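You operate a simulated robot arm through the tools that you are given. There is no shell and no other tool.

You are at the controls of a simulated robot arm. One attempt, no reset.

## Task
Put the seed jar and the grey shaker away in the drawer.
Fine: the drawer under the glass door; shut it; leave the other shakers out. Set down upright: seed jar, what you pick out.

The check looks at the end state, three seconds after you hand in, the way a careful person would. Anything else that was tipped, shoved, dropped, spilled or broken makes it a failure.

## Robot
A 7-joint arm with a two-finger parallel gripper, fixed in place. Base frame: the origin is at the foot of the arm, x ahead of it, y to its left, z up. Readings come in mm, degrees, newtons and seconds.
Its first joint turns from -149.0 to 149.0 degrees. Payload 3.43 kg.
The TCP is the grasp point between the finger pads, 30 mm short of the fingertips. In the tool frame z runs along the fingers and y along their closing line. The gripper opens to 94 mm. The fingers are 28 mm wide and 10 mm thick; the gripper's body (50 by 96 mm) begins 55 mm behind the TCP.
Orientation is told as [roll, pitch, yaw] about the base's x, y, z axes, in that order, counted from this pose: with the fingers straight down and closing along the base's y, the tool's x points along the base's -x, its y along +y and its z along -z.

## Interface
- The arm moves only by the tool play_rows. Its argument "deltas" is a list of rows, each a list of 7 numbers: the shift along the tool's x, y, z in mm, then the turn, a rotation vector about the tool's x, y, z in rad, then the finger opening in mm, from 0 to 94. In form: [[tx, ty, tz, ax, ay, az, hand], ...]. A call has 1 to 20 rows; each row is the pose to reach, as a shift and turn from the pose commanded when the call began, along the tool's axes at that moment. Each row takes 0.2 s and may step no farther than 50 mm and 8.6 degrees from the row before; otherwise, or with a gripper value out of range, the whole call is refused. A pose out of reach is approached as far as the arm can. The call stops where the force on the tool passes 40 N (or 10 N more than at its start, if that is more) or the arm is blocked; 0.2 s more then pass. Each finger travels about 45 mm/s and halts on what it meets, pressing with about 27 N; the grip force reading is that of the motor and also rises with nothing between the fingers. The clock runs only during rows and for 0.2 s after the last one: add rows that repeat a pose to give the fingers time. The reply holds the time, the measured pose of the TCP, the force on the tool along the base axes, the opening and the grip force, in the units named above and with some noise, with the torque about the TCP (base axes, N m) and any sound that the robot's microphone picked up.
- Cameras (640 x 400 px; columns grow to the right, rows downward): "scene" is fixed at [49.3, 651.9, 1409.9]; the picture's right is [-0.49, -0.87, 0.00], its down [-0.36, 0.20, -0.91] and it looks along [0.79, -0.45, -0.41] (base axes); focal length 311 px, centre (320, 200). "wrist" rides on the gripper at [76, 14, -102] in the tool frame; the picture's right is [-0.18, 0.98, 0.00], its down [-0.75, -0.14, -0.64] and it looks along [-0.63, -0.12, 0.77] (tool axes); focal length 243 px, centre (320, 200). There is no depth. A picture from a camera that has moved, and an enlarged one, comes with that camera's place and axes in the base frame and with its lens.
- camera(camera): a new picture of that camera. The clock stands still meanwhile.
- enlarge(camera, box): a new picture of the part [left, top, right, bottom] of that camera's present view, enlarged. The clock stands still meanwhile.
- hand_in(): hands the job in; it is judged then, once.

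Places have to be worked out from the pictures, the camera data and where the tool is seen. Open the gripper and draw the arm clear of the work before you hand the job in, unless the task says otherwise.

The tools are called after "Emit:" as name(argument=value, ...) on one line, values as JSON. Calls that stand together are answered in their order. play_rows: Moves the arm, as the interface text tells. Its arguments: {"type":"object","properties":{"deltas":{"type":"array","items":{"type":"array","items":{"type":"number"}}}},"required":["deltas"]} The other tools are called the same way: camera (camera) takes a picture; enlarge (camera, box) takes an enlarged picture of a part of a camera's view; hand_in () hands the job in.

At the start:

```text
time_s: 0.0
eef_pos: [913.4, 375.7, 1170.0]
tcp_rot: [-0.1, 0.1, 0.0]
ft_force: [0.5, 0.5, 0.3]
wrist_torque: [0.02, -0.01, -0.03]
finger_gap: 94.1
gripper_force: 0.0
```

scene: 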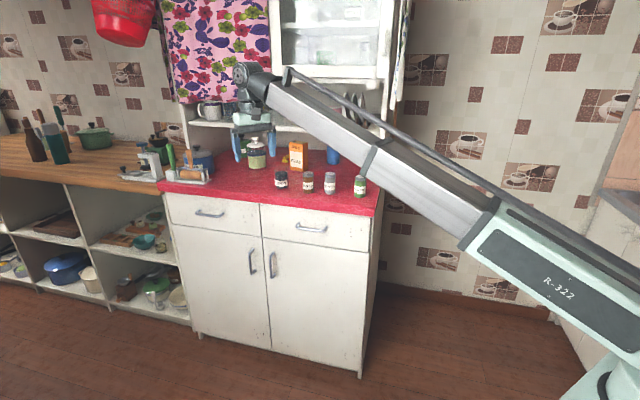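
wrist: 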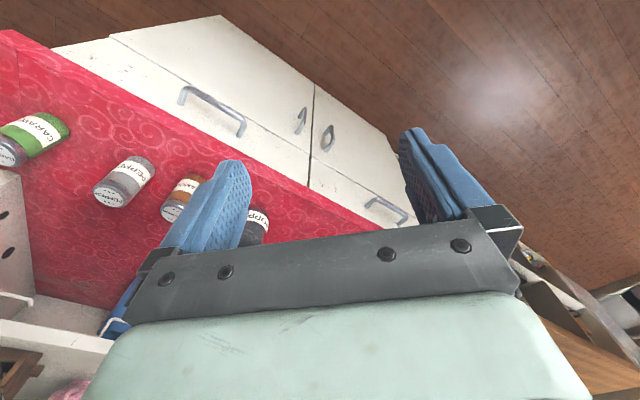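

The scene shows a cabinet with two drawers, a red top with a jar, a spice box and several shakers. I'll enlarge the views to identify the items.

Emit:
enlarge(camera="scene", box=[220, 110, 400, 222])

Emit:
enlarge(camera="scene", box=[150, 0, 420, 170])

Emit:
enlarge(camera="wrist", box=[0, 90, 280, 265])

Emit:
enlarge(camera="scene", box=[150, 150, 400, 306])

```text
3.56 times, centred on (310, 166) of scene
camera zoom: at [49.3, 651.9, 1409.9], right [-0.49, -0.87, 0.0], down [-0.36, 0.2, -0.91], along [0.79, -0.45, -0.41], focal length 1105 px, centre (356, 321)
```

zoom: 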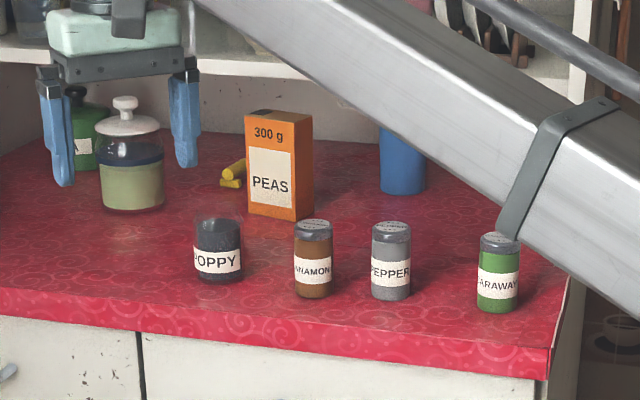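

```text
2.35 times, centred on (285, 85) of scene
camera zoom: at [49.3, 651.9, 1409.9], right [-0.49, -0.87, 0.0], down [-0.36, 0.2, -0.91], along [0.79, -0.45, -0.41], focal length 731 px, centre (402, 471)
```

zoom: 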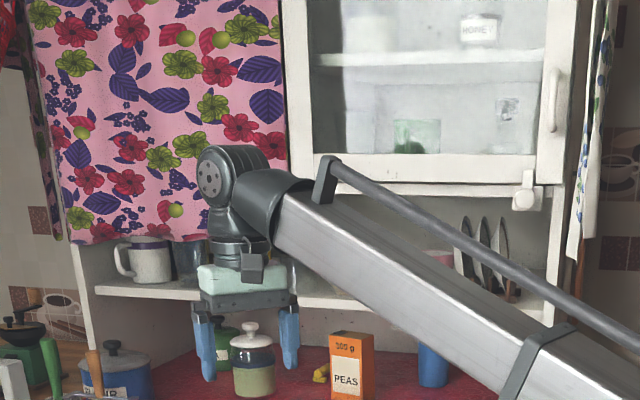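

```text
2.29 times, centred on (140, 178) of wrist
camera zoom: at [836.7, 390.1, 1270.6], right [0.18, 0.98, 0.0], down [0.75, -0.14, 0.64], along [0.63, -0.12, -0.77], focal length 555 px, centre (731, 251)
```

zoom: 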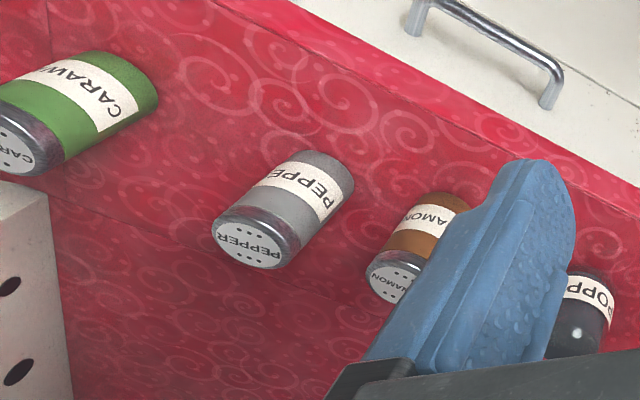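

```text
2.56 times, centred on (275, 228) of scene
camera zoom: at [49.3, 651.9, 1409.9], right [-0.49, -0.87, 0.0], down [-0.36, 0.2, -0.91], along [0.79, -0.45, -0.41], focal length 795 px, centre (435, 128)
```

zoom: 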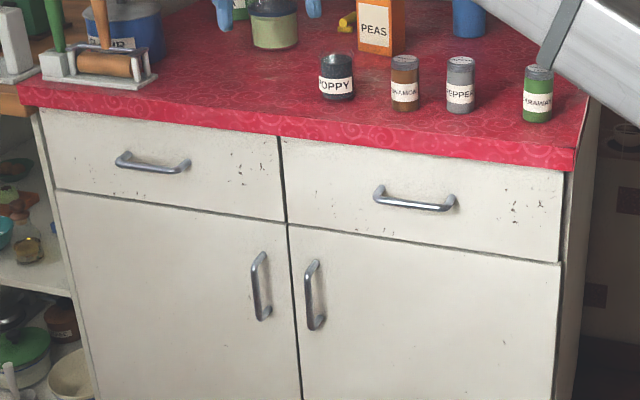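

The poppy jar (dark glass) looks like the seed jar and PEPPER is the grey shaker. The cabinet sits at about 45°, its front edge running from about (793,14) to (1419,643). The right drawer is under the glass door, with its handle near (945,182,841). I'll yaw the tool 45° and step back from the front to look again.

Emit:
play_rows(deltas=[[14, -6, 9, 0, 0, -0.098, 94], [28, -12, 18, 0, 0, -0.196, 94], [42, -17, 26, 0, 0, -0.294, 94], [56, -23, 35, 0, 0, -0.393, 94], [70, -29, 44, 0, 0, -0.491, 94], [85, -35, 53, 0, 0, -0.589, 94], [99, -40, 61, 0, 0, -0.687, 94], [113, -46, 70, 0, 0, -0.785, 94], [113, -46, 70, 0, 0, -0.785, 94]])

Emit:
camera(camera="wrist")

Emit:
camera(camera="scene")

```text
time_s: 2.0
eef_pos: [800.2, 330.1, 1099.7]
tcp_rot: [-0.1, -0.1, 45.0]
ft_force: [-0.6, 0.6, 0.5]
wrist_torque: [-0.01, 0.02, -0.04]
finger_gap: 94.1
gripper_force: 0.0
```

```text
taken
camera wrist: at [736.0, 285.9, 1200.9], right [-0.57, 0.82, 0.0], down [0.63, 0.43, 0.64], along [0.53, 0.36, -0.77], focal length 243 px, centre (320, 200)
```

wrist: 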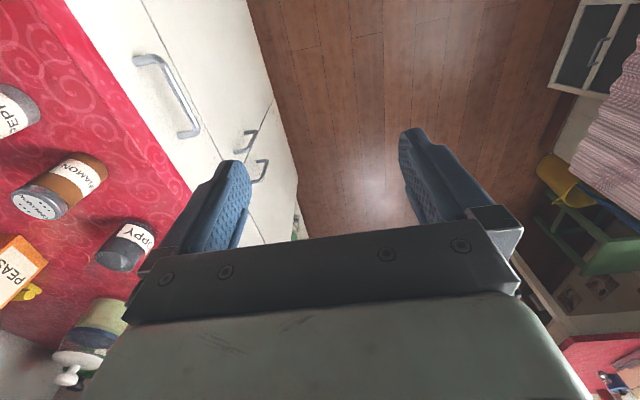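

```text
taken
```

scene: 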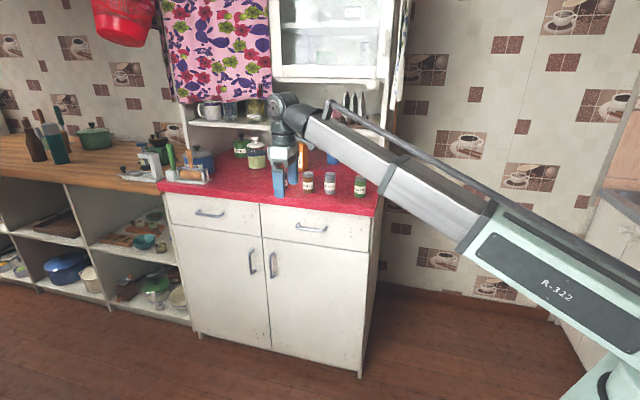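

The view now shows the right drawer's handle on the left side of the wrist image. I'll enlarge it to triangulate the handle bar.

Emit:
enlarge(camera="wrist", box=[70, 0, 310, 150])

Emit:
enlarge(camera="wrist", box=[0, 60, 200, 185])

Emit:
enlarge(camera="wrist", box=[0, 180, 240, 400])

Emit:
enlarge(camera="scene", box=[250, 190, 390, 278])

```text
2.67 times, centred on (190, 75) of wrist
camera zoom: at [736.0, 285.9, 1200.9], right [-0.57, 0.82, 0.0], down [0.63, 0.43, 0.64], along [0.53, 0.36, -0.77], focal length 647 px, centre (667, 533)
```

zoom: 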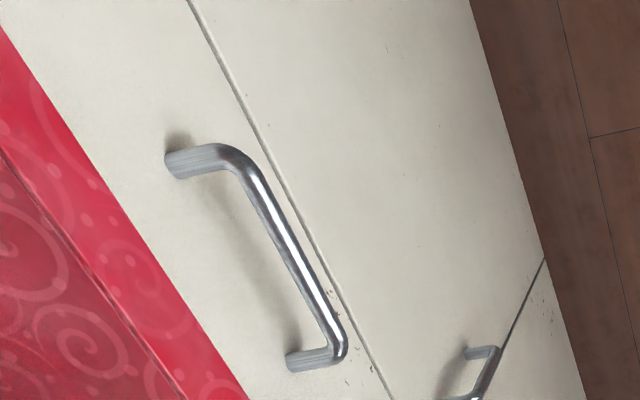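

```text
3.20 times, centred on (100, 122) of wrist
camera zoom: at [736.0, 285.9, 1200.9], right [-0.57, 0.82, 0.0], down [0.63, 0.43, 0.64], along [0.53, 0.36, -0.77], focal length 776 px, centre (1024, 448)
```

zoom: 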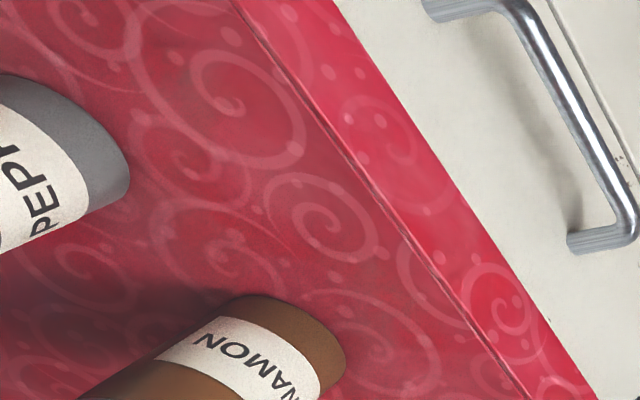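

```text
1.82 times, centred on (120, 290) of wrist
camera zoom: at [736.0, 285.9, 1200.9], right [-0.57, 0.82, 0.0], down [0.63, 0.43, 0.64], along [0.53, 0.36, -0.77], focal length 441 px, centre (684, 36)
```

zoom: 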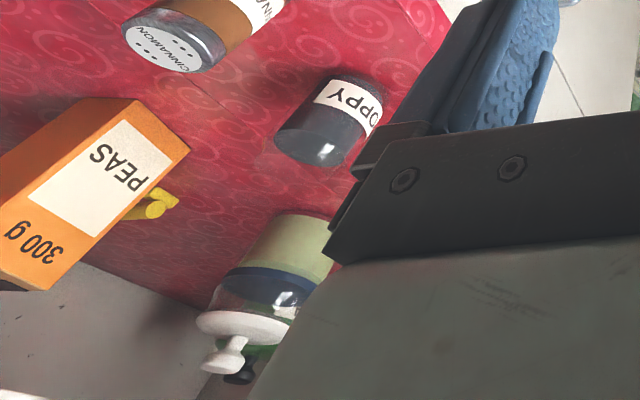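

```text
4.55 times, centred on (320, 234) of scene
camera zoom: at [49.3, 651.9, 1409.9], right [-0.49, -0.87, 0.0], down [-0.36, 0.2, -0.91], along [0.79, -0.45, -0.41], focal length 1412 px, centre (320, 46)
```

zoom: 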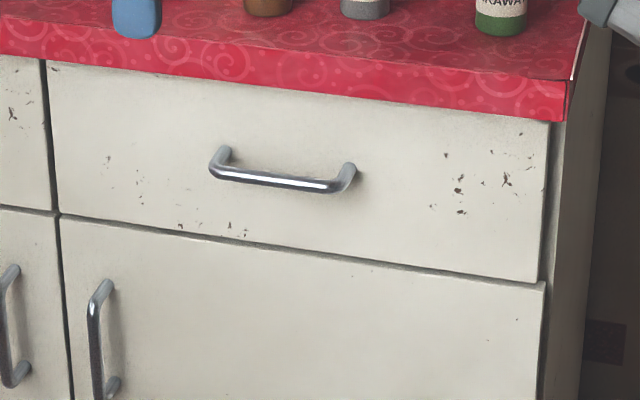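

The handle bar comes out at about (946,180,833), standing about 32 mm off the face and running along 45°. I'll tilt the tool to horizontal so it points into the drawer front with the fingers closing vertically.

Emit:
play_rows(deltas=[[0, 0, 0, 0.131, 0, 0, 70], [0, 0, 0, 0.262, 0, 0, 70], [0, 0, 0, 0.393, 0, 0, 70], [0, 0, 0, 0.524, 0, 0, 70], [0, 0, 0, 0.654, 0, 0, 70], [0, 0, 0, 0.785, 0, 0, 70], [0, 0, 0, 0.916, 0, 0, 70], [0, 0, 0, 1.047, 0, 0, 70], [0, 0, 0, 1.178, 0, 0, 70], [0, 0, 0, 1.309, 0, 0, 70], [0, 0, 0, 1.44, 0, 0, 70], [0, 0, 0, 1.571, 0, 0, 70], [0, 0, 0, 1.571, 0, 0, 70]])

Emit:
camera(camera="scene")

Emit:
camera(camera="wrist")

```text
time_s: 4.8
eef_pos: [800.9, 330.5, 1100.5]
tcp_rot: [-90.0, 0.0, 45.0]
ft_force: [1.0, -0.8, 0.0]
wrist_torque: [0.0, 0.02, -0.01]
finger_gap: 69.8
gripper_force: 0.1
```

```text
taken
```

scene: 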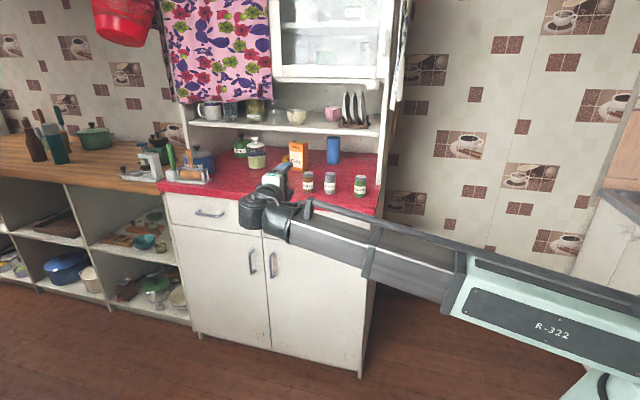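

```text
taken
camera wrist: at [673.7, 348.6, 1084.2], right [0.13, 0.13, -0.98], down [0.08, 0.99, 0.14], along [0.99, -0.1, 0.12], focal length 243 px, centre (320, 200)
```

wrist: 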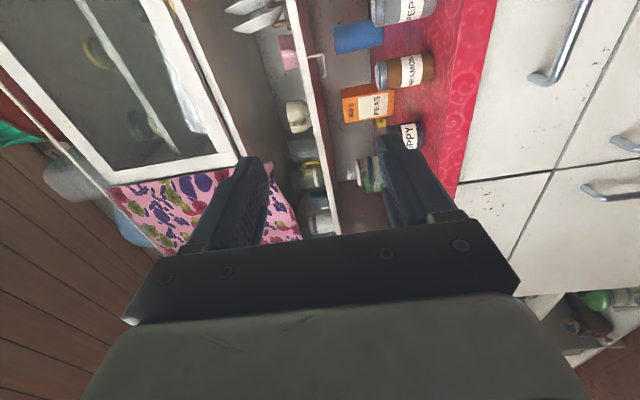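

The horizontal pose is reached. I'll descend to handle height while staying well clear of the front.

Emit:
play_rows(deltas=[[0, 40, 0, 0, 0, 0, 60], [1, 80, 15, 0, 0, 0, 60], [2, 120, 35, 0, 0, 0, 60], [3, 160, 55, 0, 0, 0, 60], [4, 200, 75, 0, 0, 0, 60], [4, 240, 95, 0, 0, 0, 60], [4, 267, 107, 0, 0, 0, 60], [4, 267, 107, 0, 0, 0, 60]])

Emit:
camera(camera="scene")

Emit:
camera(camera="wrist")

```text
time_s: 6.6
eef_pos: [872.5, 251.2, 833.4]
tcp_rot: [-90.0, 0.0, 45.0]
ft_force: [0.7, 0.0, -0.2]
wrist_torque: [0.0, -0.01, 0.01]
finger_gap: 60.2
gripper_force: 0.1
```

```text
taken
```

scene: 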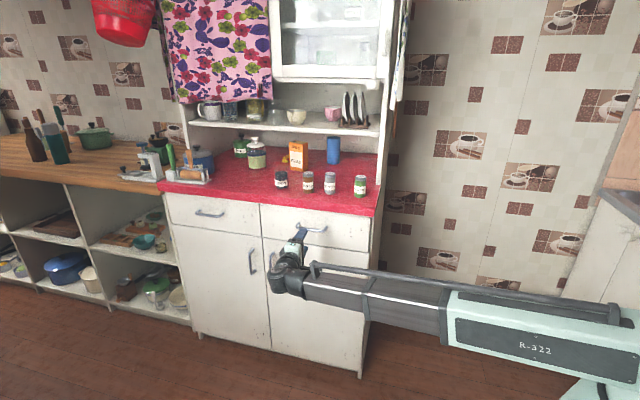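

```text
taken
camera wrist: at [745.3, 270.5, 817.6], right [0.13, 0.13, -0.98], down [0.08, 0.99, 0.14], along [0.99, -0.1, 0.12], focal length 243 px, centre (320, 200)
```

wrist: 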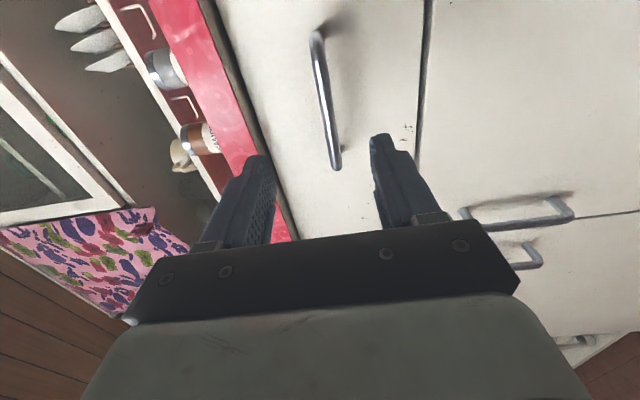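

The bar sits between the open fingers. I'll move in about 90 mm and close on it.

Emit:
play_rows(deltas=[[0, 0, 30, 0, 0, 0, 60], [0, 0, 60, 0, 0, 0, 60], [0, 0, 80, 0, 0, 0, 60], [0, 0, 90, 0, 0, 0, 60], [0, 0, 90, 0, 0, 0, 60]])

Emit:
camera(camera="wrist")

Emit:
enlarge(camera="scene", box=[250, 190, 390, 278])

```text
time_s: 7.8
eef_pos: [936.7, 188.6, 833.5]
tcp_rot: [-90.0, 0.0, 44.9]
ft_force: [-0.1, -1.2, 0.4]
wrist_torque: [0.0, 0.04, 0.03]
finger_gap: 59.9
gripper_force: 0.1
```

```text
taken
camera wrist: at [810.1, 207.3, 817.8], right [0.13, 0.13, -0.98], down [0.08, 0.99, 0.14], along [0.99, -0.1, 0.12], focal length 243 px, centre (320, 200)
```

wrist: 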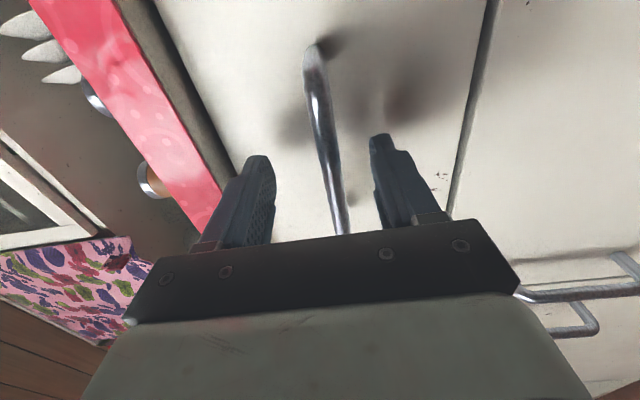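

```text
4.55 times, centred on (320, 234) of scene
camera zoom: at [49.3, 651.9, 1409.9], right [-0.49, -0.87, 0.0], down [-0.36, 0.2, -0.91], along [0.79, -0.45, -0.41], focal length 1412 px, centre (320, 46)
```

zoom: 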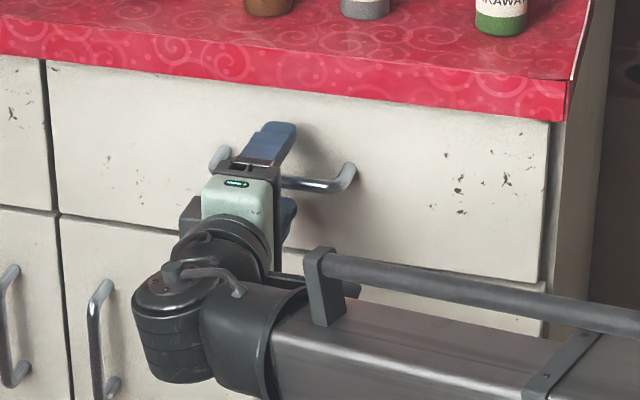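

The bar is between the fingers, so I'll close on it.

Emit:
play_rows(deltas=[[0, 0, 0, 0, 0, 0, 40], [0, 0, 0, 0, 0, 0, 25], [0, 0, 0, 0, 0, 0, 10], [0, 0, 0, 0, 0, 0, 4], [0, 0, 0, 0, 0, 0, 4], [0, 0, 0, 0, 0, 0, 4]])

```text
time_s: 9.2
eef_pos: [937.8, 189.5, 831.0]
tcp_rot: [-89.7, 0.2, 44.9]
ft_force: [-7.7, -0.7, -29.0]
wrist_torque: [0.24, 0.45, 0.21]
finger_gap: 20.7
gripper_force: 14.4
```

The force of −29 N in z means the lower finger touched first, so the bar is a few mm below the tool centre. I'll shift the tool down 4 mm and keep closing.

Emit:
play_rows(deltas=[[0, 2, 0, 0, 0, 0, 4], [0, 4, 0, 0, 0, 0, 4], [0, 4, 0, 0, 0, 0, 4], [0, 4, 0, 0, 0, 0, 4]])

```text
time_s: 10.2
eef_pos: [936.1, 189.6, 828.2]
tcp_rot: [-90.0, 0.0, 45.0]
ft_force: [5.3, 2.2, -16.8]
wrist_torque: [0.21, 0.16, -0.05]
finger_gap: 13.3
gripper_force: 8.3
```

The gap is 13 mm, so the bar is gripped. I'll ease down 2 mm more and start pulling the drawer out gently.

Emit:
play_rows(deltas=[[0, 2, 0, 0, 0, 0, 2], [0, 2, 0, 0, 0, 0, 2], [0, 2, -8, 0, 0, 0, 2], [0, 2, -16, 0, 0, 0, 2], [0, 2, -26, 0, 0, 0, 2], [0, 2, -36, 0, 0, 0, 2], [0, 2, -36, 0, 0, 0, 2]])

Emit:
camera(camera="scene")

```text
time_s: 11.8
eef_pos: [910.3, 212.4, 826.8]
tcp_rot: [-90.1, 0.0, 45.1]
ft_force: [9.0, 7.5, 14.1]
wrist_torque: [-0.16, -0.15, 0.75]
finger_gap: 11.7
gripper_force: 45.1
```

```text
taken
```

scene: 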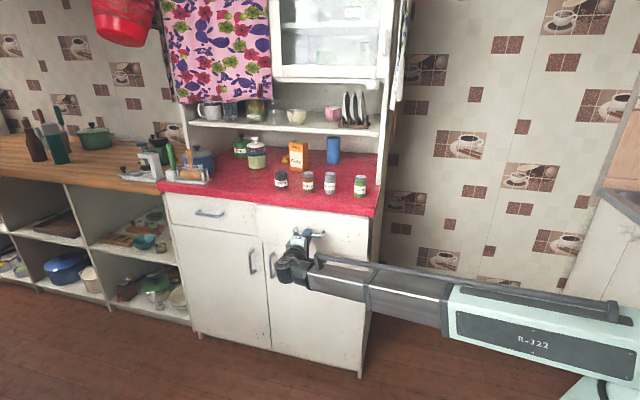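

The forces are low and the gap holds at 11.7 mm. I'll check whether the drawer moved.

Emit:
enlarge(camera="scene", box=[250, 190, 390, 278])

```text
4.55 times, centred on (320, 234) of scene
camera zoom: at [49.3, 651.9, 1409.9], right [-0.49, -0.87, 0.0], down [-0.36, 0.2, -0.91], along [0.79, -0.45, -0.41], focal length 1412 px, centre (320, 46)
```

zoom: 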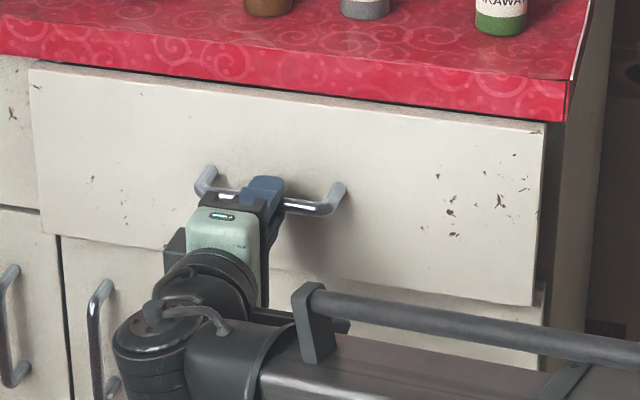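

The drawer is sliding out with the grip. I'll keep pulling.

Emit:
play_rows(deltas=[[0, -1, -12, 0, 0, 0, 2], [0, -1, -30, 0, 0, 0, 2], [0, -1, -50, 0, 0, 0, 2], [0, -1, -70, 0, 0, 0, 2], [0, -1, -90, 0, 0, 0, 2], [0, -1, -110, 0, 0, 0, 2], [0, -1, -130, 0, 0, 0, 2], [0, -1, -150, 0, 0, 0, 2], [0, -1, -165, 0, 0, 0, 2], [0, -1, -180, 0, 0, 0, 2], [0, -1, -180, 0, 0, 0, 2]])

Emit:
camera(camera="scene")

```text
time_s: 14.2
eef_pos: [783.9, 341.7, 827.2]
tcp_rot: [-90.0, 0.0, 45.0]
ft_force: [4.5, 2.9, 5.6]
wrist_torque: [-0.04, -0.07, 1.45]
finger_gap: 11.8
gripper_force: 45.1
```

```text
taken
```

scene: 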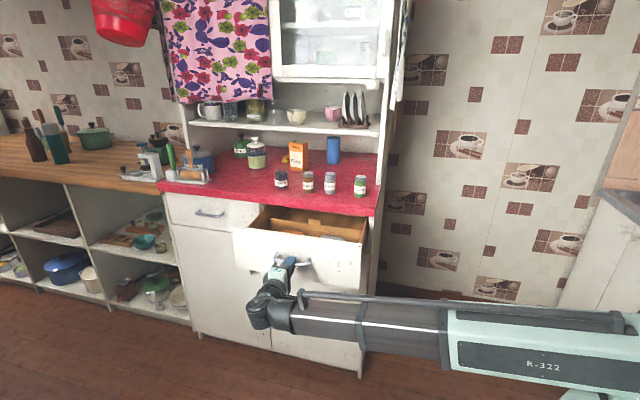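

Emit:
enlarge(camera="scene", box=[225, 190, 385, 290])

```text
4.00 times, centred on (305, 240) of scene
camera zoom: at [49.3, 651.9, 1409.9], right [-0.49, -0.87, 0.0], down [-0.36, 0.2, -0.91], along [0.79, -0.45, -0.41], focal length 1243 px, centre (380, 40)
```

zoom: 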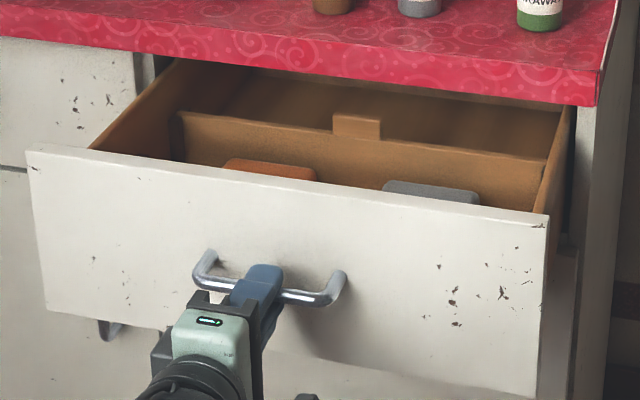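

The drawer holds a divider and two flat items in front of it. I'll pull out further, watching for the end stop.

Emit:
play_rows(deltas=[[0, 0, -15, 0, 0, 0, 2], [0, 0, -30, 0, 0, 0, 2], [0, 0, -45, 0, 0, 0, 2], [0, 0, -60, 0, 0, 0, 2], [0, 0, -75, 0, 0, 0, 2], [0, 0, -90, 0, 0, 0, 2], [0, 0, -90, 0, 0, 0, 2]])

Emit:
enlarge(camera="scene", box=[205, 170, 405, 295])

```text
time_s: 15.8
eef_pos: [720.5, 402.2, 826.6]
tcp_rot: [-89.9, 0.0, 44.8]
ft_force: [29.7, -20.9, -10.1]
wrist_torque: [0.2, 0.01, 0.06]
finger_gap: 12.1
gripper_force: 45.5
```

```text
3.20 times, centred on (305, 232) of scene
camera zoom: at [49.3, 651.9, 1409.9], right [-0.49, -0.87, 0.0], down [-0.36, 0.2, -0.91], along [0.79, -0.45, -0.41], focal length 994 px, centre (368, 96)
```

zoom: 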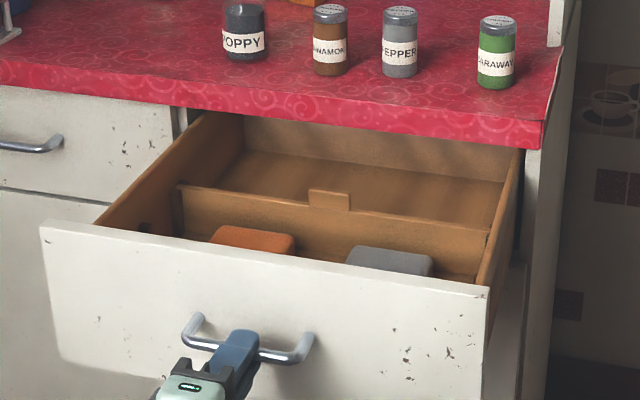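

The drawer is at its end stop, about 304 mm out. I'll relax the pull, open the fingers, back away from the handle and rise.

Emit:
play_rows(deltas=[[0, 0, 4, 0, 0, 0, 2], [0, 0, 4, 0, 0, 0, 20], [0, 0, 4, 0, 0, 0, 40], [0, 0, 4, 0, 0, 0, 60], [0, 0, 4, 0, 0, 0, 60], [0, 0, -20, 0, 0, 0, 60], [0, 0, -50, 0, 0, 0, 60], [0, 0, -90, 0, 0, 0, 60], [0, 0, -90, 0, 0, 0, 60]])

```text
time_s: 17.8
eef_pos: [655.6, 467.4, 827.6]
tcp_rot: [-90.0, 0.0, 45.0]
ft_force: [-1.0, -0.2, -0.6]
wrist_torque: [0.0, 0.01, 0.0]
finger_gap: 59.7
gripper_force: 0.0
```

The gripper is clear of the handle. I'll lift straight up, then bring the tool back to vertical.

Emit:
play_rows(deltas=[[0, -45, 0, 0, 0, 0, 80], [0, -90, 0, 0, 0, 0, 80], [0, -135, 0, 0, 0, 0, 80], [0, -180, 0, 0, 0, 0, 80], [0, -225, 0, 0, 0, 0, 80], [0, -270, 0, 0, 0, 0, 80], [0, -310, 0, -0.131, 0, 0, 80], [0, -330, 0, -0.262, 0, 0, 80], [0, -330, 0, -0.393, 0, 0, 80], [0, -330, 0, -0.524, 0, 0, 80], [0, -330, 0, -0.654, 0, 0, 80], [0, -330, 0, -0.785, 0, 0, 80], [0, -330, 0, -0.916, 0, 0, 80], [0, -330, 0, -1.047, 0, 0, 80], [0, -330, 0, -1.178, 0, 0, 80], [0, -330, 0, -1.309, 0, 0, 80], [0, -330, 0, -1.44, 0, 0, 80], [0, -330, 0, -1.571, 0, 0, 80], [0, -330, 0, -1.571, 0, 0, 80]])

```text
time_s: 20.5
eef_pos: [657.7, 468.6, 1158.6]
tcp_rot: [-43.4, -0.2, 45.5]
ft_force: [4.0, 1.0, -4.9]
wrist_torque: [-0.19, -0.35, -0.29]
finger_gap: 80.1
gripper_force: 0.1
stopped in row 13: the force on the tool passed its limit at 64 N (the readings are from after the stop); the commanded pose is now the measured one
```

A force spike stopped the motion mid-rotation, so I'll look to see what happened.

Emit:
camera(camera="scene")

Emit:
camera(camera="wrist")

```text
taken
```

scene: 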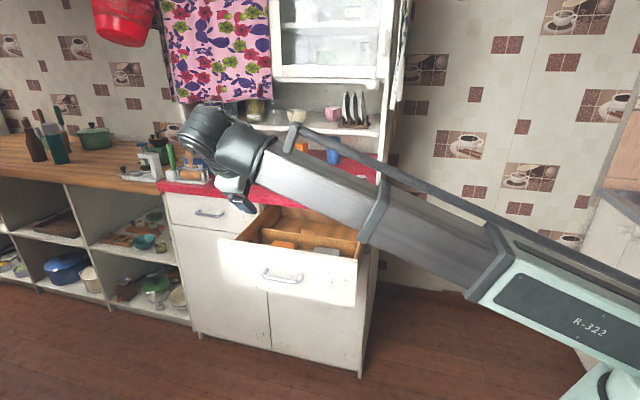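

```text
taken
camera wrist: at [546.7, 470.6, 1221.3], right [-0.38, 0.63, -0.67], down [0.28, 0.77, 0.57], along [0.88, 0.02, -0.47], focal length 243 px, centre (320, 200)
```

wrist: 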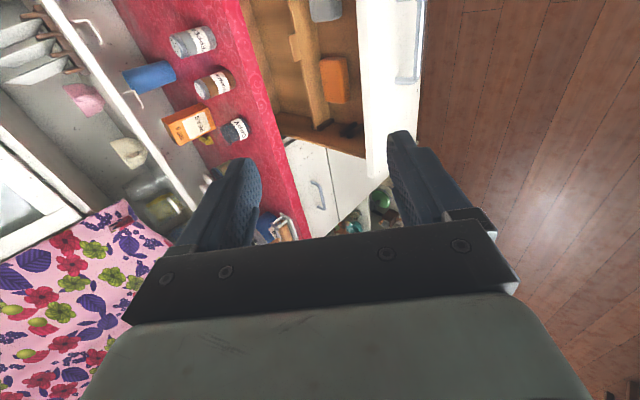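

There's no visible contact, so it was probably a wrist joint jerk. I'll shift to the earlier pose above (800,330,1100), where this rotation worked, and continue it slowly.

Emit:
play_rows(deltas=[[0, -13, 22, 0, 0, 0, 80], [0, -26, 44, 0, 0, 0, 80], [-1, -39, 67, 0, 0, 0, 80], [-2, -52, 89, 0, 0, 0, 80], [-3, -65, 112, 0, 0, 0, 80], [-3, -78, 134, 0, 0, 0, 80], [-3, -92, 157, 0, 0, 0, 80], [-3, -105, 179, 0, 0, 0, 80], [-3, -105, 179, 0, 0, 0, 80]])

```text
time_s: 22.5
eef_pos: [804.6, 329.5, 1101.3]
tcp_rot: [-43.3, -0.3, 45.6]
ft_force: [-0.8, 0.3, 0.4]
wrist_torque: [0.0, 0.02, -0.01]
finger_gap: 80.2
gripper_force: 0.1
```

That was smooth with no force. Now I'll finish un-tilting.

Emit:
play_rows(deltas=[[0, 0, 0, -0.094, 0, 0, 80], [0, 0, 0, -0.189, 0, 0, 80], [0, 0, 0, -0.283, 0, 0, 80], [0, 0, 0, -0.378, 0, 0, 80], [0, 0, 0, -0.472, 0, 0, 80], [0, 0, 0, -0.567, 0, 0, 80], [0, 0, 0, -0.661, 0, 0, 80], [0, 0, 0, -0.756, 0, 0, 80], [0, 0, 0, -0.756, 0, 0, 80]])

Emit:
camera(camera="scene")

```text
time_s: 24.5
eef_pos: [803.1, 331.5, 1101.5]
tcp_rot: [0.1, -0.2, 45.6]
ft_force: [-0.8, -0.5, -0.6]
wrist_torque: [0.0, 0.01, -0.01]
finger_gap: 80.0
gripper_force: 0.1
```

```text
taken
```

scene: 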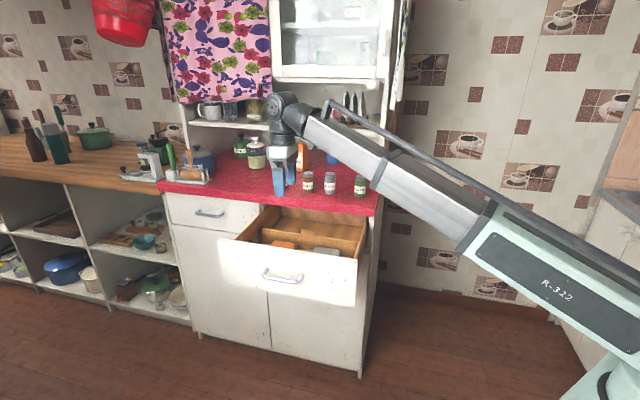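

Vertical again. I'll yaw back to 0 and move to a viewpoint behind the drawer to see its inside and the shakers.

Emit:
play_rows(deltas=[[21, -7, -3, 0, 0, 0.1, 80], [43, -14, -5, 0, 0, 0.2, 80], [65, -21, -8, 0, 0, 0.3, 80], [86, -28, -10, 0, 0, 0.4, 80], [108, -35, -12, 0, 0, 0.5, 80], [129, -41, -14, 0, 0, 0.6, 80], [151, -48, -17, 0, 0, 0.7, 80], [172, -55, -19, 0, 0, 0.796, 80], [172, -55, -19, 0, 0, 0.796, 80]])

Emit:
camera(camera="wrist")

```text
time_s: 26.5
eef_pos: [720.9, 171.2, 1118.4]
tcp_rot: [0.1, -0.1, -0.1]
ft_force: [0.3, -0.5, -0.5]
wrist_torque: [0.0, 0.01, 0.02]
finger_gap: 80.1
gripper_force: 0.1
```

```text
taken
camera wrist: at [644.1, 184.9, 1219.5], right [0.19, 0.98, 0.0], down [0.75, -0.14, 0.64], along [0.63, -0.12, -0.77], focal length 243 px, centre (320, 200)
```

wrist: 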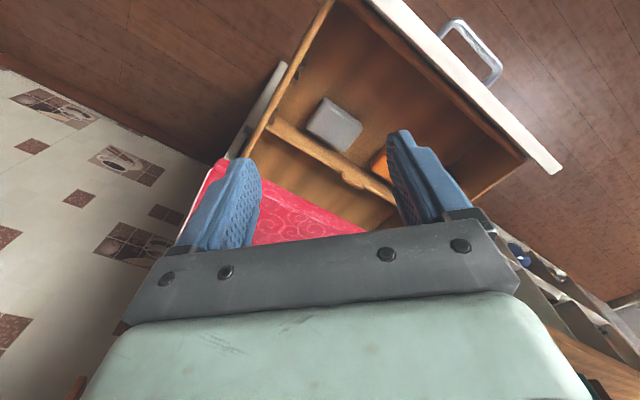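

The drawer interior is visible: the front compartment holds two tins, with the divider behind them. I'll enlarge this.

Emit:
enlarge(camera="wrist", box=[220, 0, 570, 240])

Emit:
enlarge(camera="scene", box=[205, 170, 405, 295])

```text
1.67 times, centred on (395, 120) of wrist
camera zoom: at [644.1, 184.9, 1219.5], right [0.19, 0.98, 0.0], down [0.75, -0.14, 0.64], along [0.63, -0.12, -0.77], focal length 404 px, centre (195, 333)
```

zoom: 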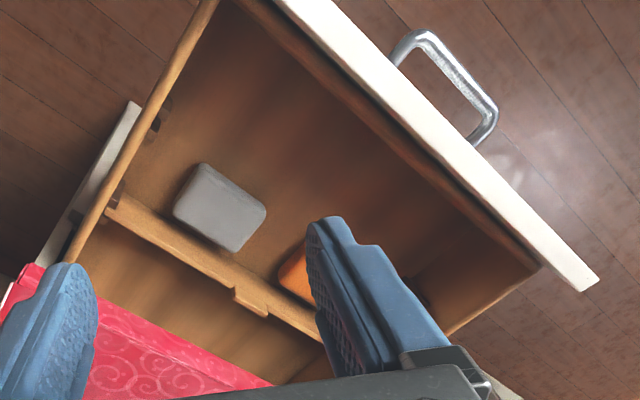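

```text
3.20 times, centred on (305, 232) of scene
camera zoom: at [49.3, 651.9, 1409.9], right [-0.49, -0.87, 0.0], down [-0.36, 0.2, -0.91], along [0.79, -0.45, -0.41], focal length 994 px, centre (368, 96)
```

zoom: 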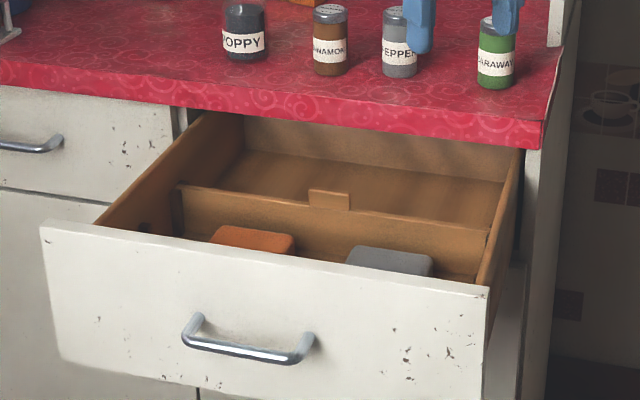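

The front compartment has free space in front of the tins. I'll shift for a better-centred view of the interior, with the drawer centre near (852,272).

Emit:
play_rows(deltas=[[-20, 40, 0, 0, 0, 0, 80], [-40, 80, 0, 0, 0, 0, 80], [-60, 100, -20, 0, 0, 0, 80], [-60, 100, -40, 0, 0, 0, 80], [-60, 100, -40, 0, 0, 0, 80]])

Emit:
enlarge(camera="wrist", box=[140, 0, 500, 225])

```text
time_s: 27.7
eef_pos: [779.5, 270.9, 1161.8]
tcp_rot: [0.2, -0.2, 0.1]
ft_force: [-0.1, 0.9, -0.1]
wrist_torque: [0.0, 0.0, 0.01]
finger_gap: 80.1
gripper_force: 0.1
```

```text
1.78 times, centred on (320, 112) of wrist
camera zoom: at [703.7, 284.0, 1262.5], right [0.18, 0.98, 0.0], down [0.75, -0.14, 0.64], along [0.63, -0.12, -0.77], focal length 431 px, centre (320, 356)
```

zoom: 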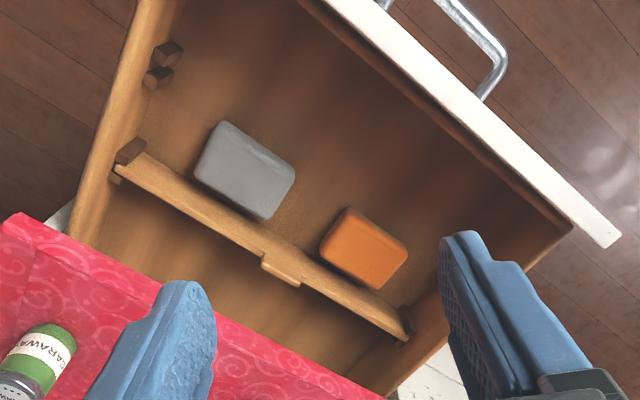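

Interior geometry: the tins' front edge is at about n = −424 and the inner front wall at about −289, so there's a free strip about 135 mm deep. Now I'll go look at the shakers with the tool tilted about 30° outward, which gives extra reach.

Emit:
play_rows(deltas=[[-10, -23, 8, 0, -0.065, 0, 80], [-20, -46, 16, 0, -0.131, 0, 80], [-30, -69, 24, 0, -0.196, 0, 80], [-40, -91, 31, 0, -0.262, 0, 80], [-50, -114, 39, 0, -0.327, 0, 80], [-60, -137, 47, 0, -0.393, 0, 80], [-70, -160, 55, 0, -0.458, 0, 80], [-80, -181, 62, 0, -0.524, 0, 80], [-80, -181, 62, 0, -0.524, 0, 80]])

Emit:
camera(camera="wrist")

Emit:
camera(camera="scene")

```text
time_s: 29.7
eef_pos: [865.0, 89.7, 1094.8]
tcp_rot: [0.3, -30.1, -0.1]
ft_force: [0.0, 0.0, 0.5]
wrist_torque: [0.02, 0.0, 0.04]
finger_gap: 79.9
gripper_force: 0.0
```

```text
taken
camera wrist: at [747.0, 105.1, 1144.2], right [0.16, 0.98, 0.09], down [0.33, -0.14, 0.93], along [0.93, -0.12, -0.35], focal length 243 px, centre (320, 200)
```

wrist: 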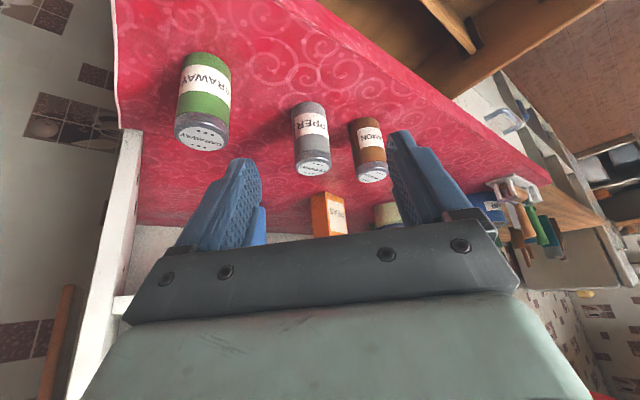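

```text
taken
```

scene: 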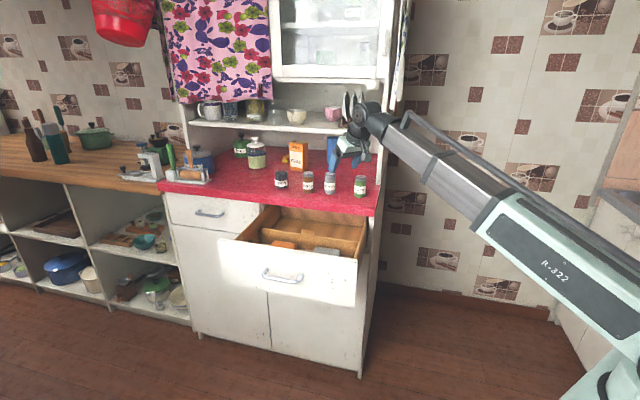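

The pepper is framed between the fingers. I'll enlarge for accurate positions.

Emit:
enlarge(camera="wrist", box=[160, 30, 420, 192])

Emit:
enlarge(camera="scene", box=[260, 160, 380, 235])

```text
2.46 times, centred on (290, 111) of wrist
camera zoom: at [747.0, 105.1, 1144.2], right [0.16, 0.98, 0.09], down [0.33, -0.14, 0.93], along [0.93, -0.12, -0.35], focal length 597 px, centre (394, 419)
```

zoom: 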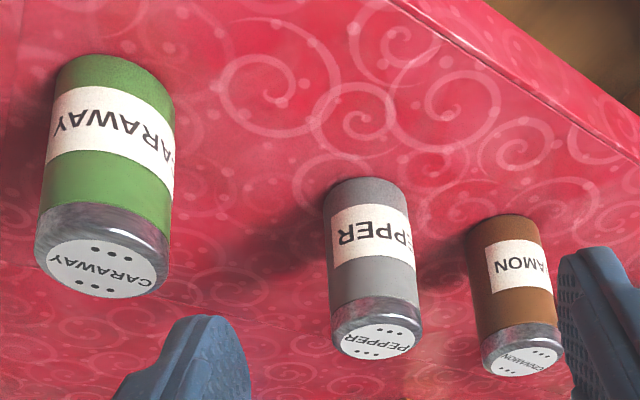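

```text
5.33 times, centred on (320, 198) of scene
camera zoom: at [49.3, 651.9, 1409.9], right [-0.49, -0.87, 0.0], down [-0.36, 0.2, -0.91], along [0.79, -0.45, -0.41], focal length 1657 px, centre (320, 213)
```

zoom: 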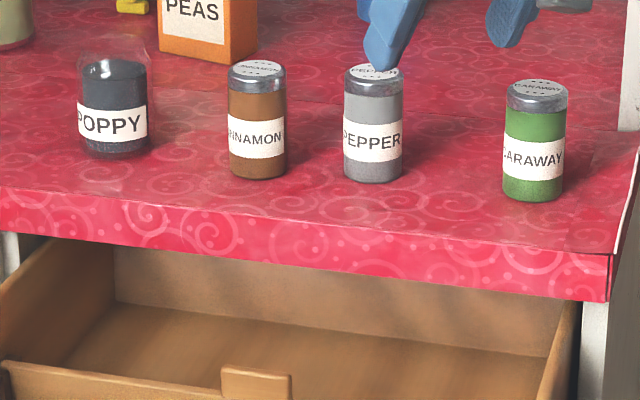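

Fusing the three wrist views, the pepper is at about (986,71) with its top at about 1014 and the counter at about 940. I'll move to a pre-grasp point 110 mm back along the tool axis and check alignment.

Emit:
play_rows(deltas=[[-17, -6, 15, 0, 0, 0, 70], [-34, -12, 30, 0, 0, 0, 70], [-51, -19, 44, 0, 0, 0, 70], [-51, -19, 44, 0, 0, 0, 70]])

Emit:
enlarge(camera="wrist", box=[120, 0, 520, 250])

Emit:
enlarge(camera="scene", box=[260, 110, 420, 210])

```text
time_s: 30.7
eef_pos: [928.1, 71.7, 1085.0]
tcp_rot: [0.1, -30.2, -0.2]
ft_force: [1.1, 0.0, 0.0]
wrist_torque: [0.0, -0.02, 0.0]
finger_gap: 70.2
gripper_force: 0.1
```

```text
1.60 times, centred on (320, 125) of wrist
camera zoom: at [811.5, 85.0, 1132.7], right [0.16, 0.98, 0.09], down [0.33, -0.14, 0.93], along [0.93, -0.12, -0.35], focal length 388 px, centre (320, 320)
```

zoom: 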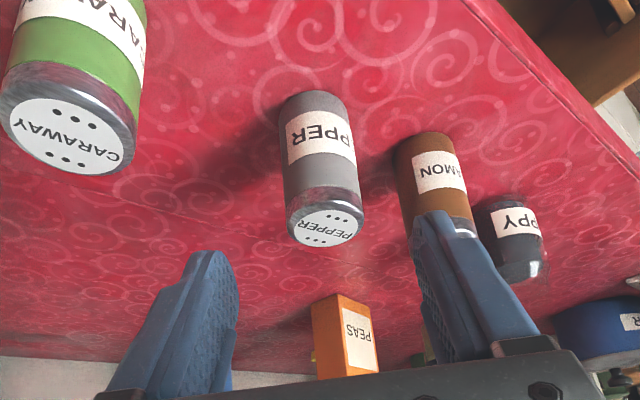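

```text
4.00 times, centred on (340, 160) of scene
camera zoom: at [49.3, 651.9, 1409.9], right [-0.49, -0.87, 0.0], down [-0.36, 0.2, -0.91], along [0.79, -0.45, -0.41], focal length 1243 px, centre (240, 360)
```

zoom: 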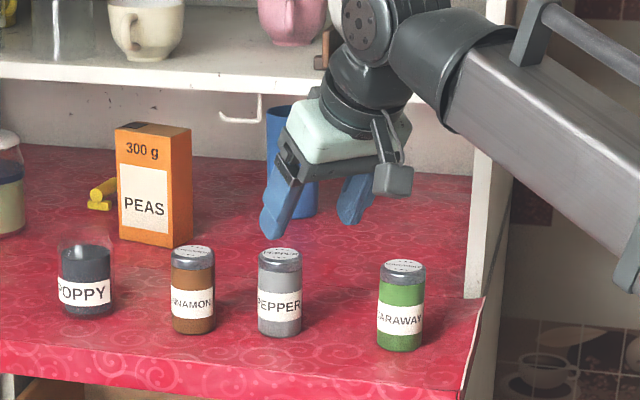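

Pepper axis is now about (983,70), well aligned with the tool axis. I'll advance 70 mm along the tool axis and check again.

Emit:
play_rows(deltas=[[0, -1, 25, 0, 0, 0, 70], [1, -2, 50, 0, 0, 0, 70], [1, -2, 70, 0, 0, 0, 70], [1, -2, 70, 0, 0, 0, 70]])

Emit:
camera(camera="wrist")

Emit:
enlarge(camera="scene", box=[260, 130, 420, 230])

```text
time_s: 31.7
eef_pos: [963.3, 70.2, 1023.1]
tcp_rot: [0.3, -30.1, -0.1]
ft_force: [-0.1, -0.9, -1.2]
wrist_torque: [0.01, 0.01, 0.0]
finger_gap: 70.1
gripper_force: 0.1
```

```text
taken
camera wrist: at [844.5, 84.1, 1072.2], right [0.16, 0.98, 0.09], down [0.33, -0.14, 0.93], along [0.93, -0.12, -0.35], focal length 243 px, centre (320, 200)
```

wrist: 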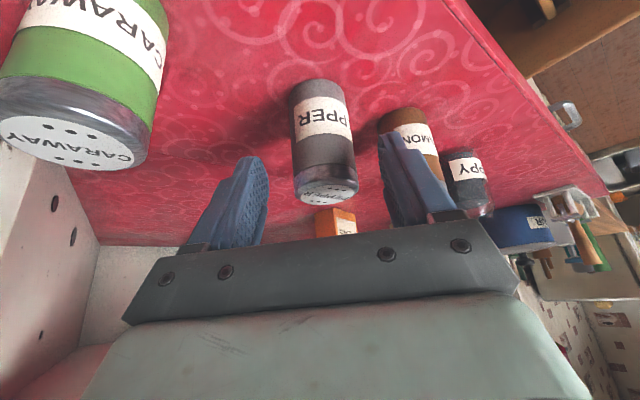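

```text
4.00 times, centred on (340, 180) of scene
camera zoom: at [49.3, 651.9, 1409.9], right [-0.49, -0.87, 0.0], down [-0.36, 0.2, -0.91], along [0.79, -0.45, -0.41], focal length 1243 px, centre (240, 280)
```

zoom: 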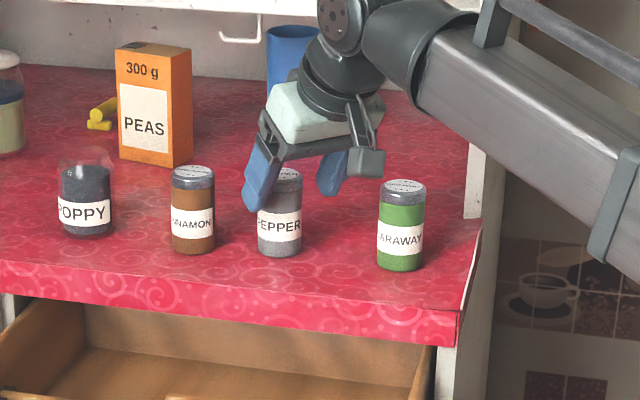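

Aligned. I'll advance the last 42 mm and close gently.

Emit:
play_rows(deltas=[[0, 1, 15, 0, 0, 0, 70], [0, 1, 30, 0, 0, 0, 70], [0, 1, 42, 0, 0, 0, 70], [0, 1, 42, 0, 0, 0, 70]])

Emit:
camera(camera="wrist")

Emit:
enlarge(camera="scene", box=[260, 130, 420, 230])

```text
time_s: 32.7
eef_pos: [983.3, 71.6, 987.0]
tcp_rot: [0.2, -30.2, -0.1]
ft_force: [-0.1, 0.8, 0.6]
wrist_torque: [-0.01, -0.04, -0.01]
finger_gap: 70.0
gripper_force: 0.1
```

```text
taken
camera wrist: at [864.9, 84.1, 1035.9], right [0.16, 0.98, 0.09], down [0.33, -0.14, 0.93], along [0.93, -0.12, -0.35], focal length 243 px, centre (320, 200)
```

wrist: 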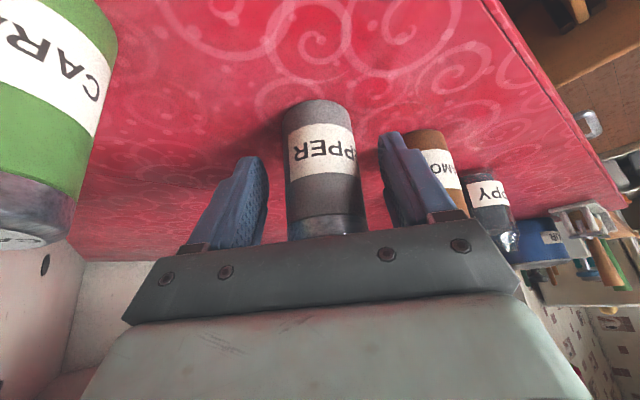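

```text
4.00 times, centred on (340, 180) of scene
camera zoom: at [49.3, 651.9, 1409.9], right [-0.49, -0.87, 0.0], down [-0.36, 0.2, -0.91], along [0.79, -0.45, -0.41], focal length 1243 px, centre (240, 280)
```

zoom: 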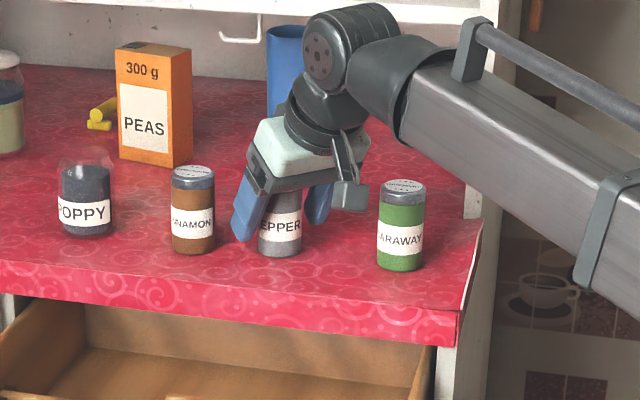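

The shaker is centred between the fingers. Closing now.

Emit:
play_rows(deltas=[[0, 0, 0, 0, 0, 0, 60], [0, 0, 0, 0, 0, 0, 50], [0, 0, 0, 0, 0, 0, 44], [0, 0, 0, 0, 0, 0, 38], [0, 0, 0, 0, 0, 0, 36], [0, 0, 0, 0, 0, 0, 36]])

Emit:
enlarge(camera="wrist", box=[180, 60, 460, 240])

```text
time_s: 34.1
eef_pos: [981.8, 68.9, 986.5]
tcp_rot: [0.2, -30.2, -0.1]
ft_force: [0.8, -0.4, 1.0]
wrist_torque: [0.09, -0.02, 0.03]
finger_gap: 44.9
gripper_force: 27.1
```

```text
2.22 times, centred on (320, 150) of wrist
camera zoom: at [864.8, 84.1, 1036.0], right [0.16, 0.98, 0.09], down [0.33, -0.14, 0.93], along [0.93, -0.12, -0.35], focal length 539 px, centre (320, 311)
```

zoom: 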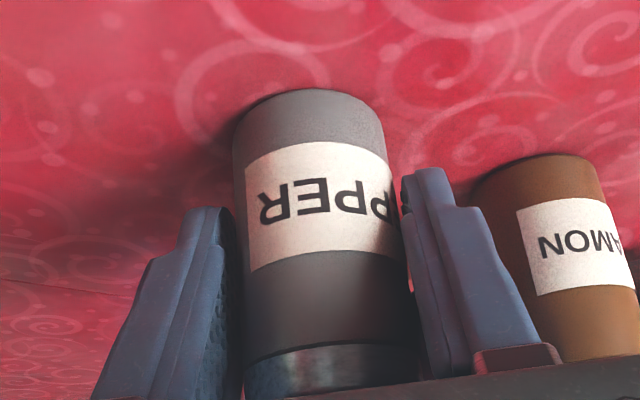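

The shaker is gripped at 45 mm. I'll lift straight up.

Emit:
play_rows(deltas=[[-5, 0, -8.7, 0, 0, 0, 36], [-10, 0, -17, 0, 0, 0, 36], [-22, 0, -38, 0, 0, 0, 36], [-35, 0, -60.6, 0, 0, 0, 36], [-50, 0, -86.6, 0, 0, 0, 36], [-60, 0, -104, 0, 0, 0, 36], [-60, 0, -104, 0, 0, 0, 36]])

Emit:
camera(camera="scene")

Emit:
camera(camera="wrist")

```text
time_s: 35.7
eef_pos: [984.8, 69.2, 1108.4]
tcp_rot: [0.1, -30.2, -0.1]
ft_force: [0.3, 0.6, -0.8]
wrist_torque: [0.0, 0.01, -0.03]
finger_gap: 45.3
gripper_force: 27.1
```

```text
taken
```

scene: 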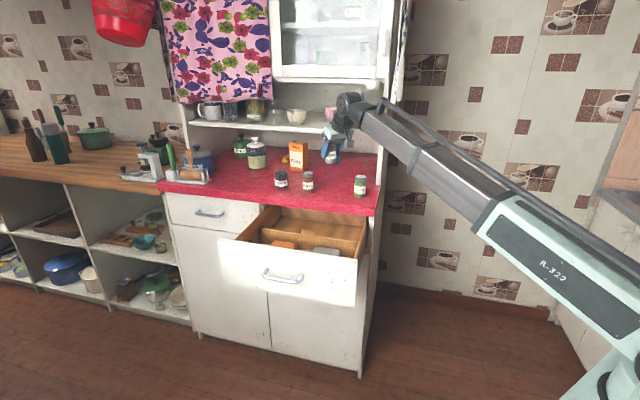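

```text
taken
camera wrist: at [867.3, 82.5, 1156.6], right [0.16, 0.98, 0.09], down [0.33, -0.14, 0.93], along [0.93, -0.12, -0.35], focal length 243 px, centre (320, 200)
```

wrist: 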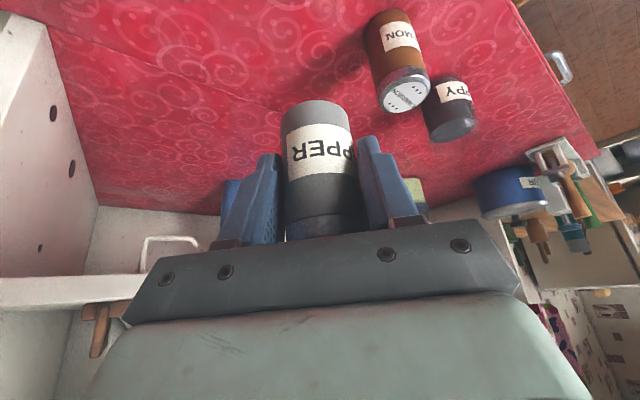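

The pepper is lifted and steady. I'll carry it above the counter to a point over the drawer's left-front area, about (891,396), while yawing 45° about vertical so the hand lies parallel to the front panel.

Emit:
play_rows(deltas=[[4, 16, -2, -0.02, 0, -0.034, 36], [12, 49, -7, -0.059, 0, -0.102, 36], [20, 82, -12, -0.098, 0, -0.17, 36], [28.5, 114, -17, -0.138, 0, -0.238, 36], [36.6, 147, -21, -0.177, 0, -0.306, 36], [44.7, 180, -26, -0.216, 0, -0.374, 36], [52.8, 213, -31, -0.255, 0, -0.442, 36], [61, 245, -35.5, -0.295, 0, -0.51, 36], [69, 278, -40, -0.334, 0, -0.578, 36], [77, 311, -45, -0.373, 0, -0.646, 36], [81.3, 327, -47.3, -0.394, 0, -0.68, 36], [81.3, 327, -47.3, -0.394, 0, -0.68, 36]])

Emit:
camera(camera="scene")

Emit:
camera(camera="wrist")

```text
time_s: 38.3
eef_pos: [889.3, 394.9, 1107.5]
tcp_rot: [0.1, -30.2, 45.0]
ft_force: [0.2, 0.3, -1.4]
wrist_torque: [0.0, -0.04, 0.02]
finger_gap: 45.2
gripper_force: 27.1
```

```text
taken
```

scene: 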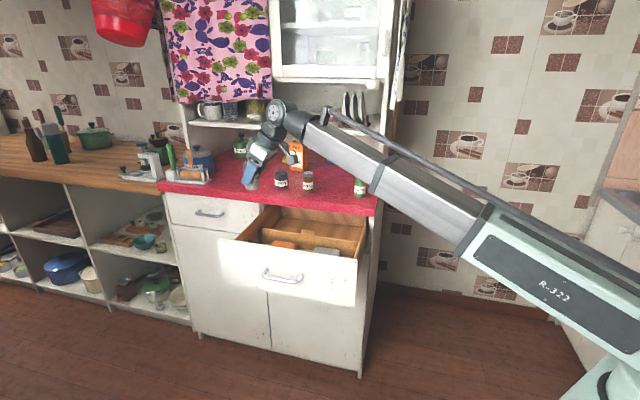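

```text
taken
camera wrist: at [796.0, 322.8, 1155.7], right [-0.58, 0.81, 0.09], down [0.33, 0.13, 0.93], along [0.74, 0.58, -0.34], focal length 243 px, centre (320, 200)
```

wrist: 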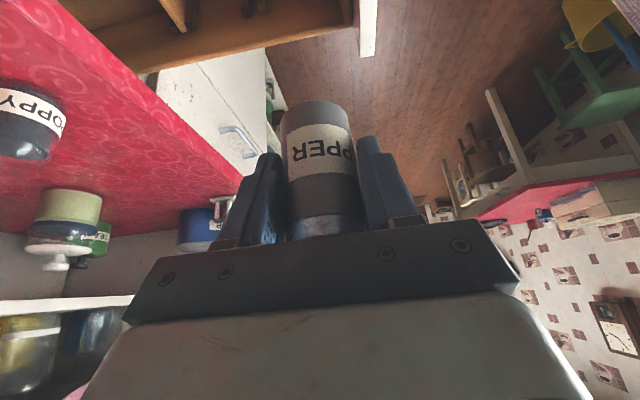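

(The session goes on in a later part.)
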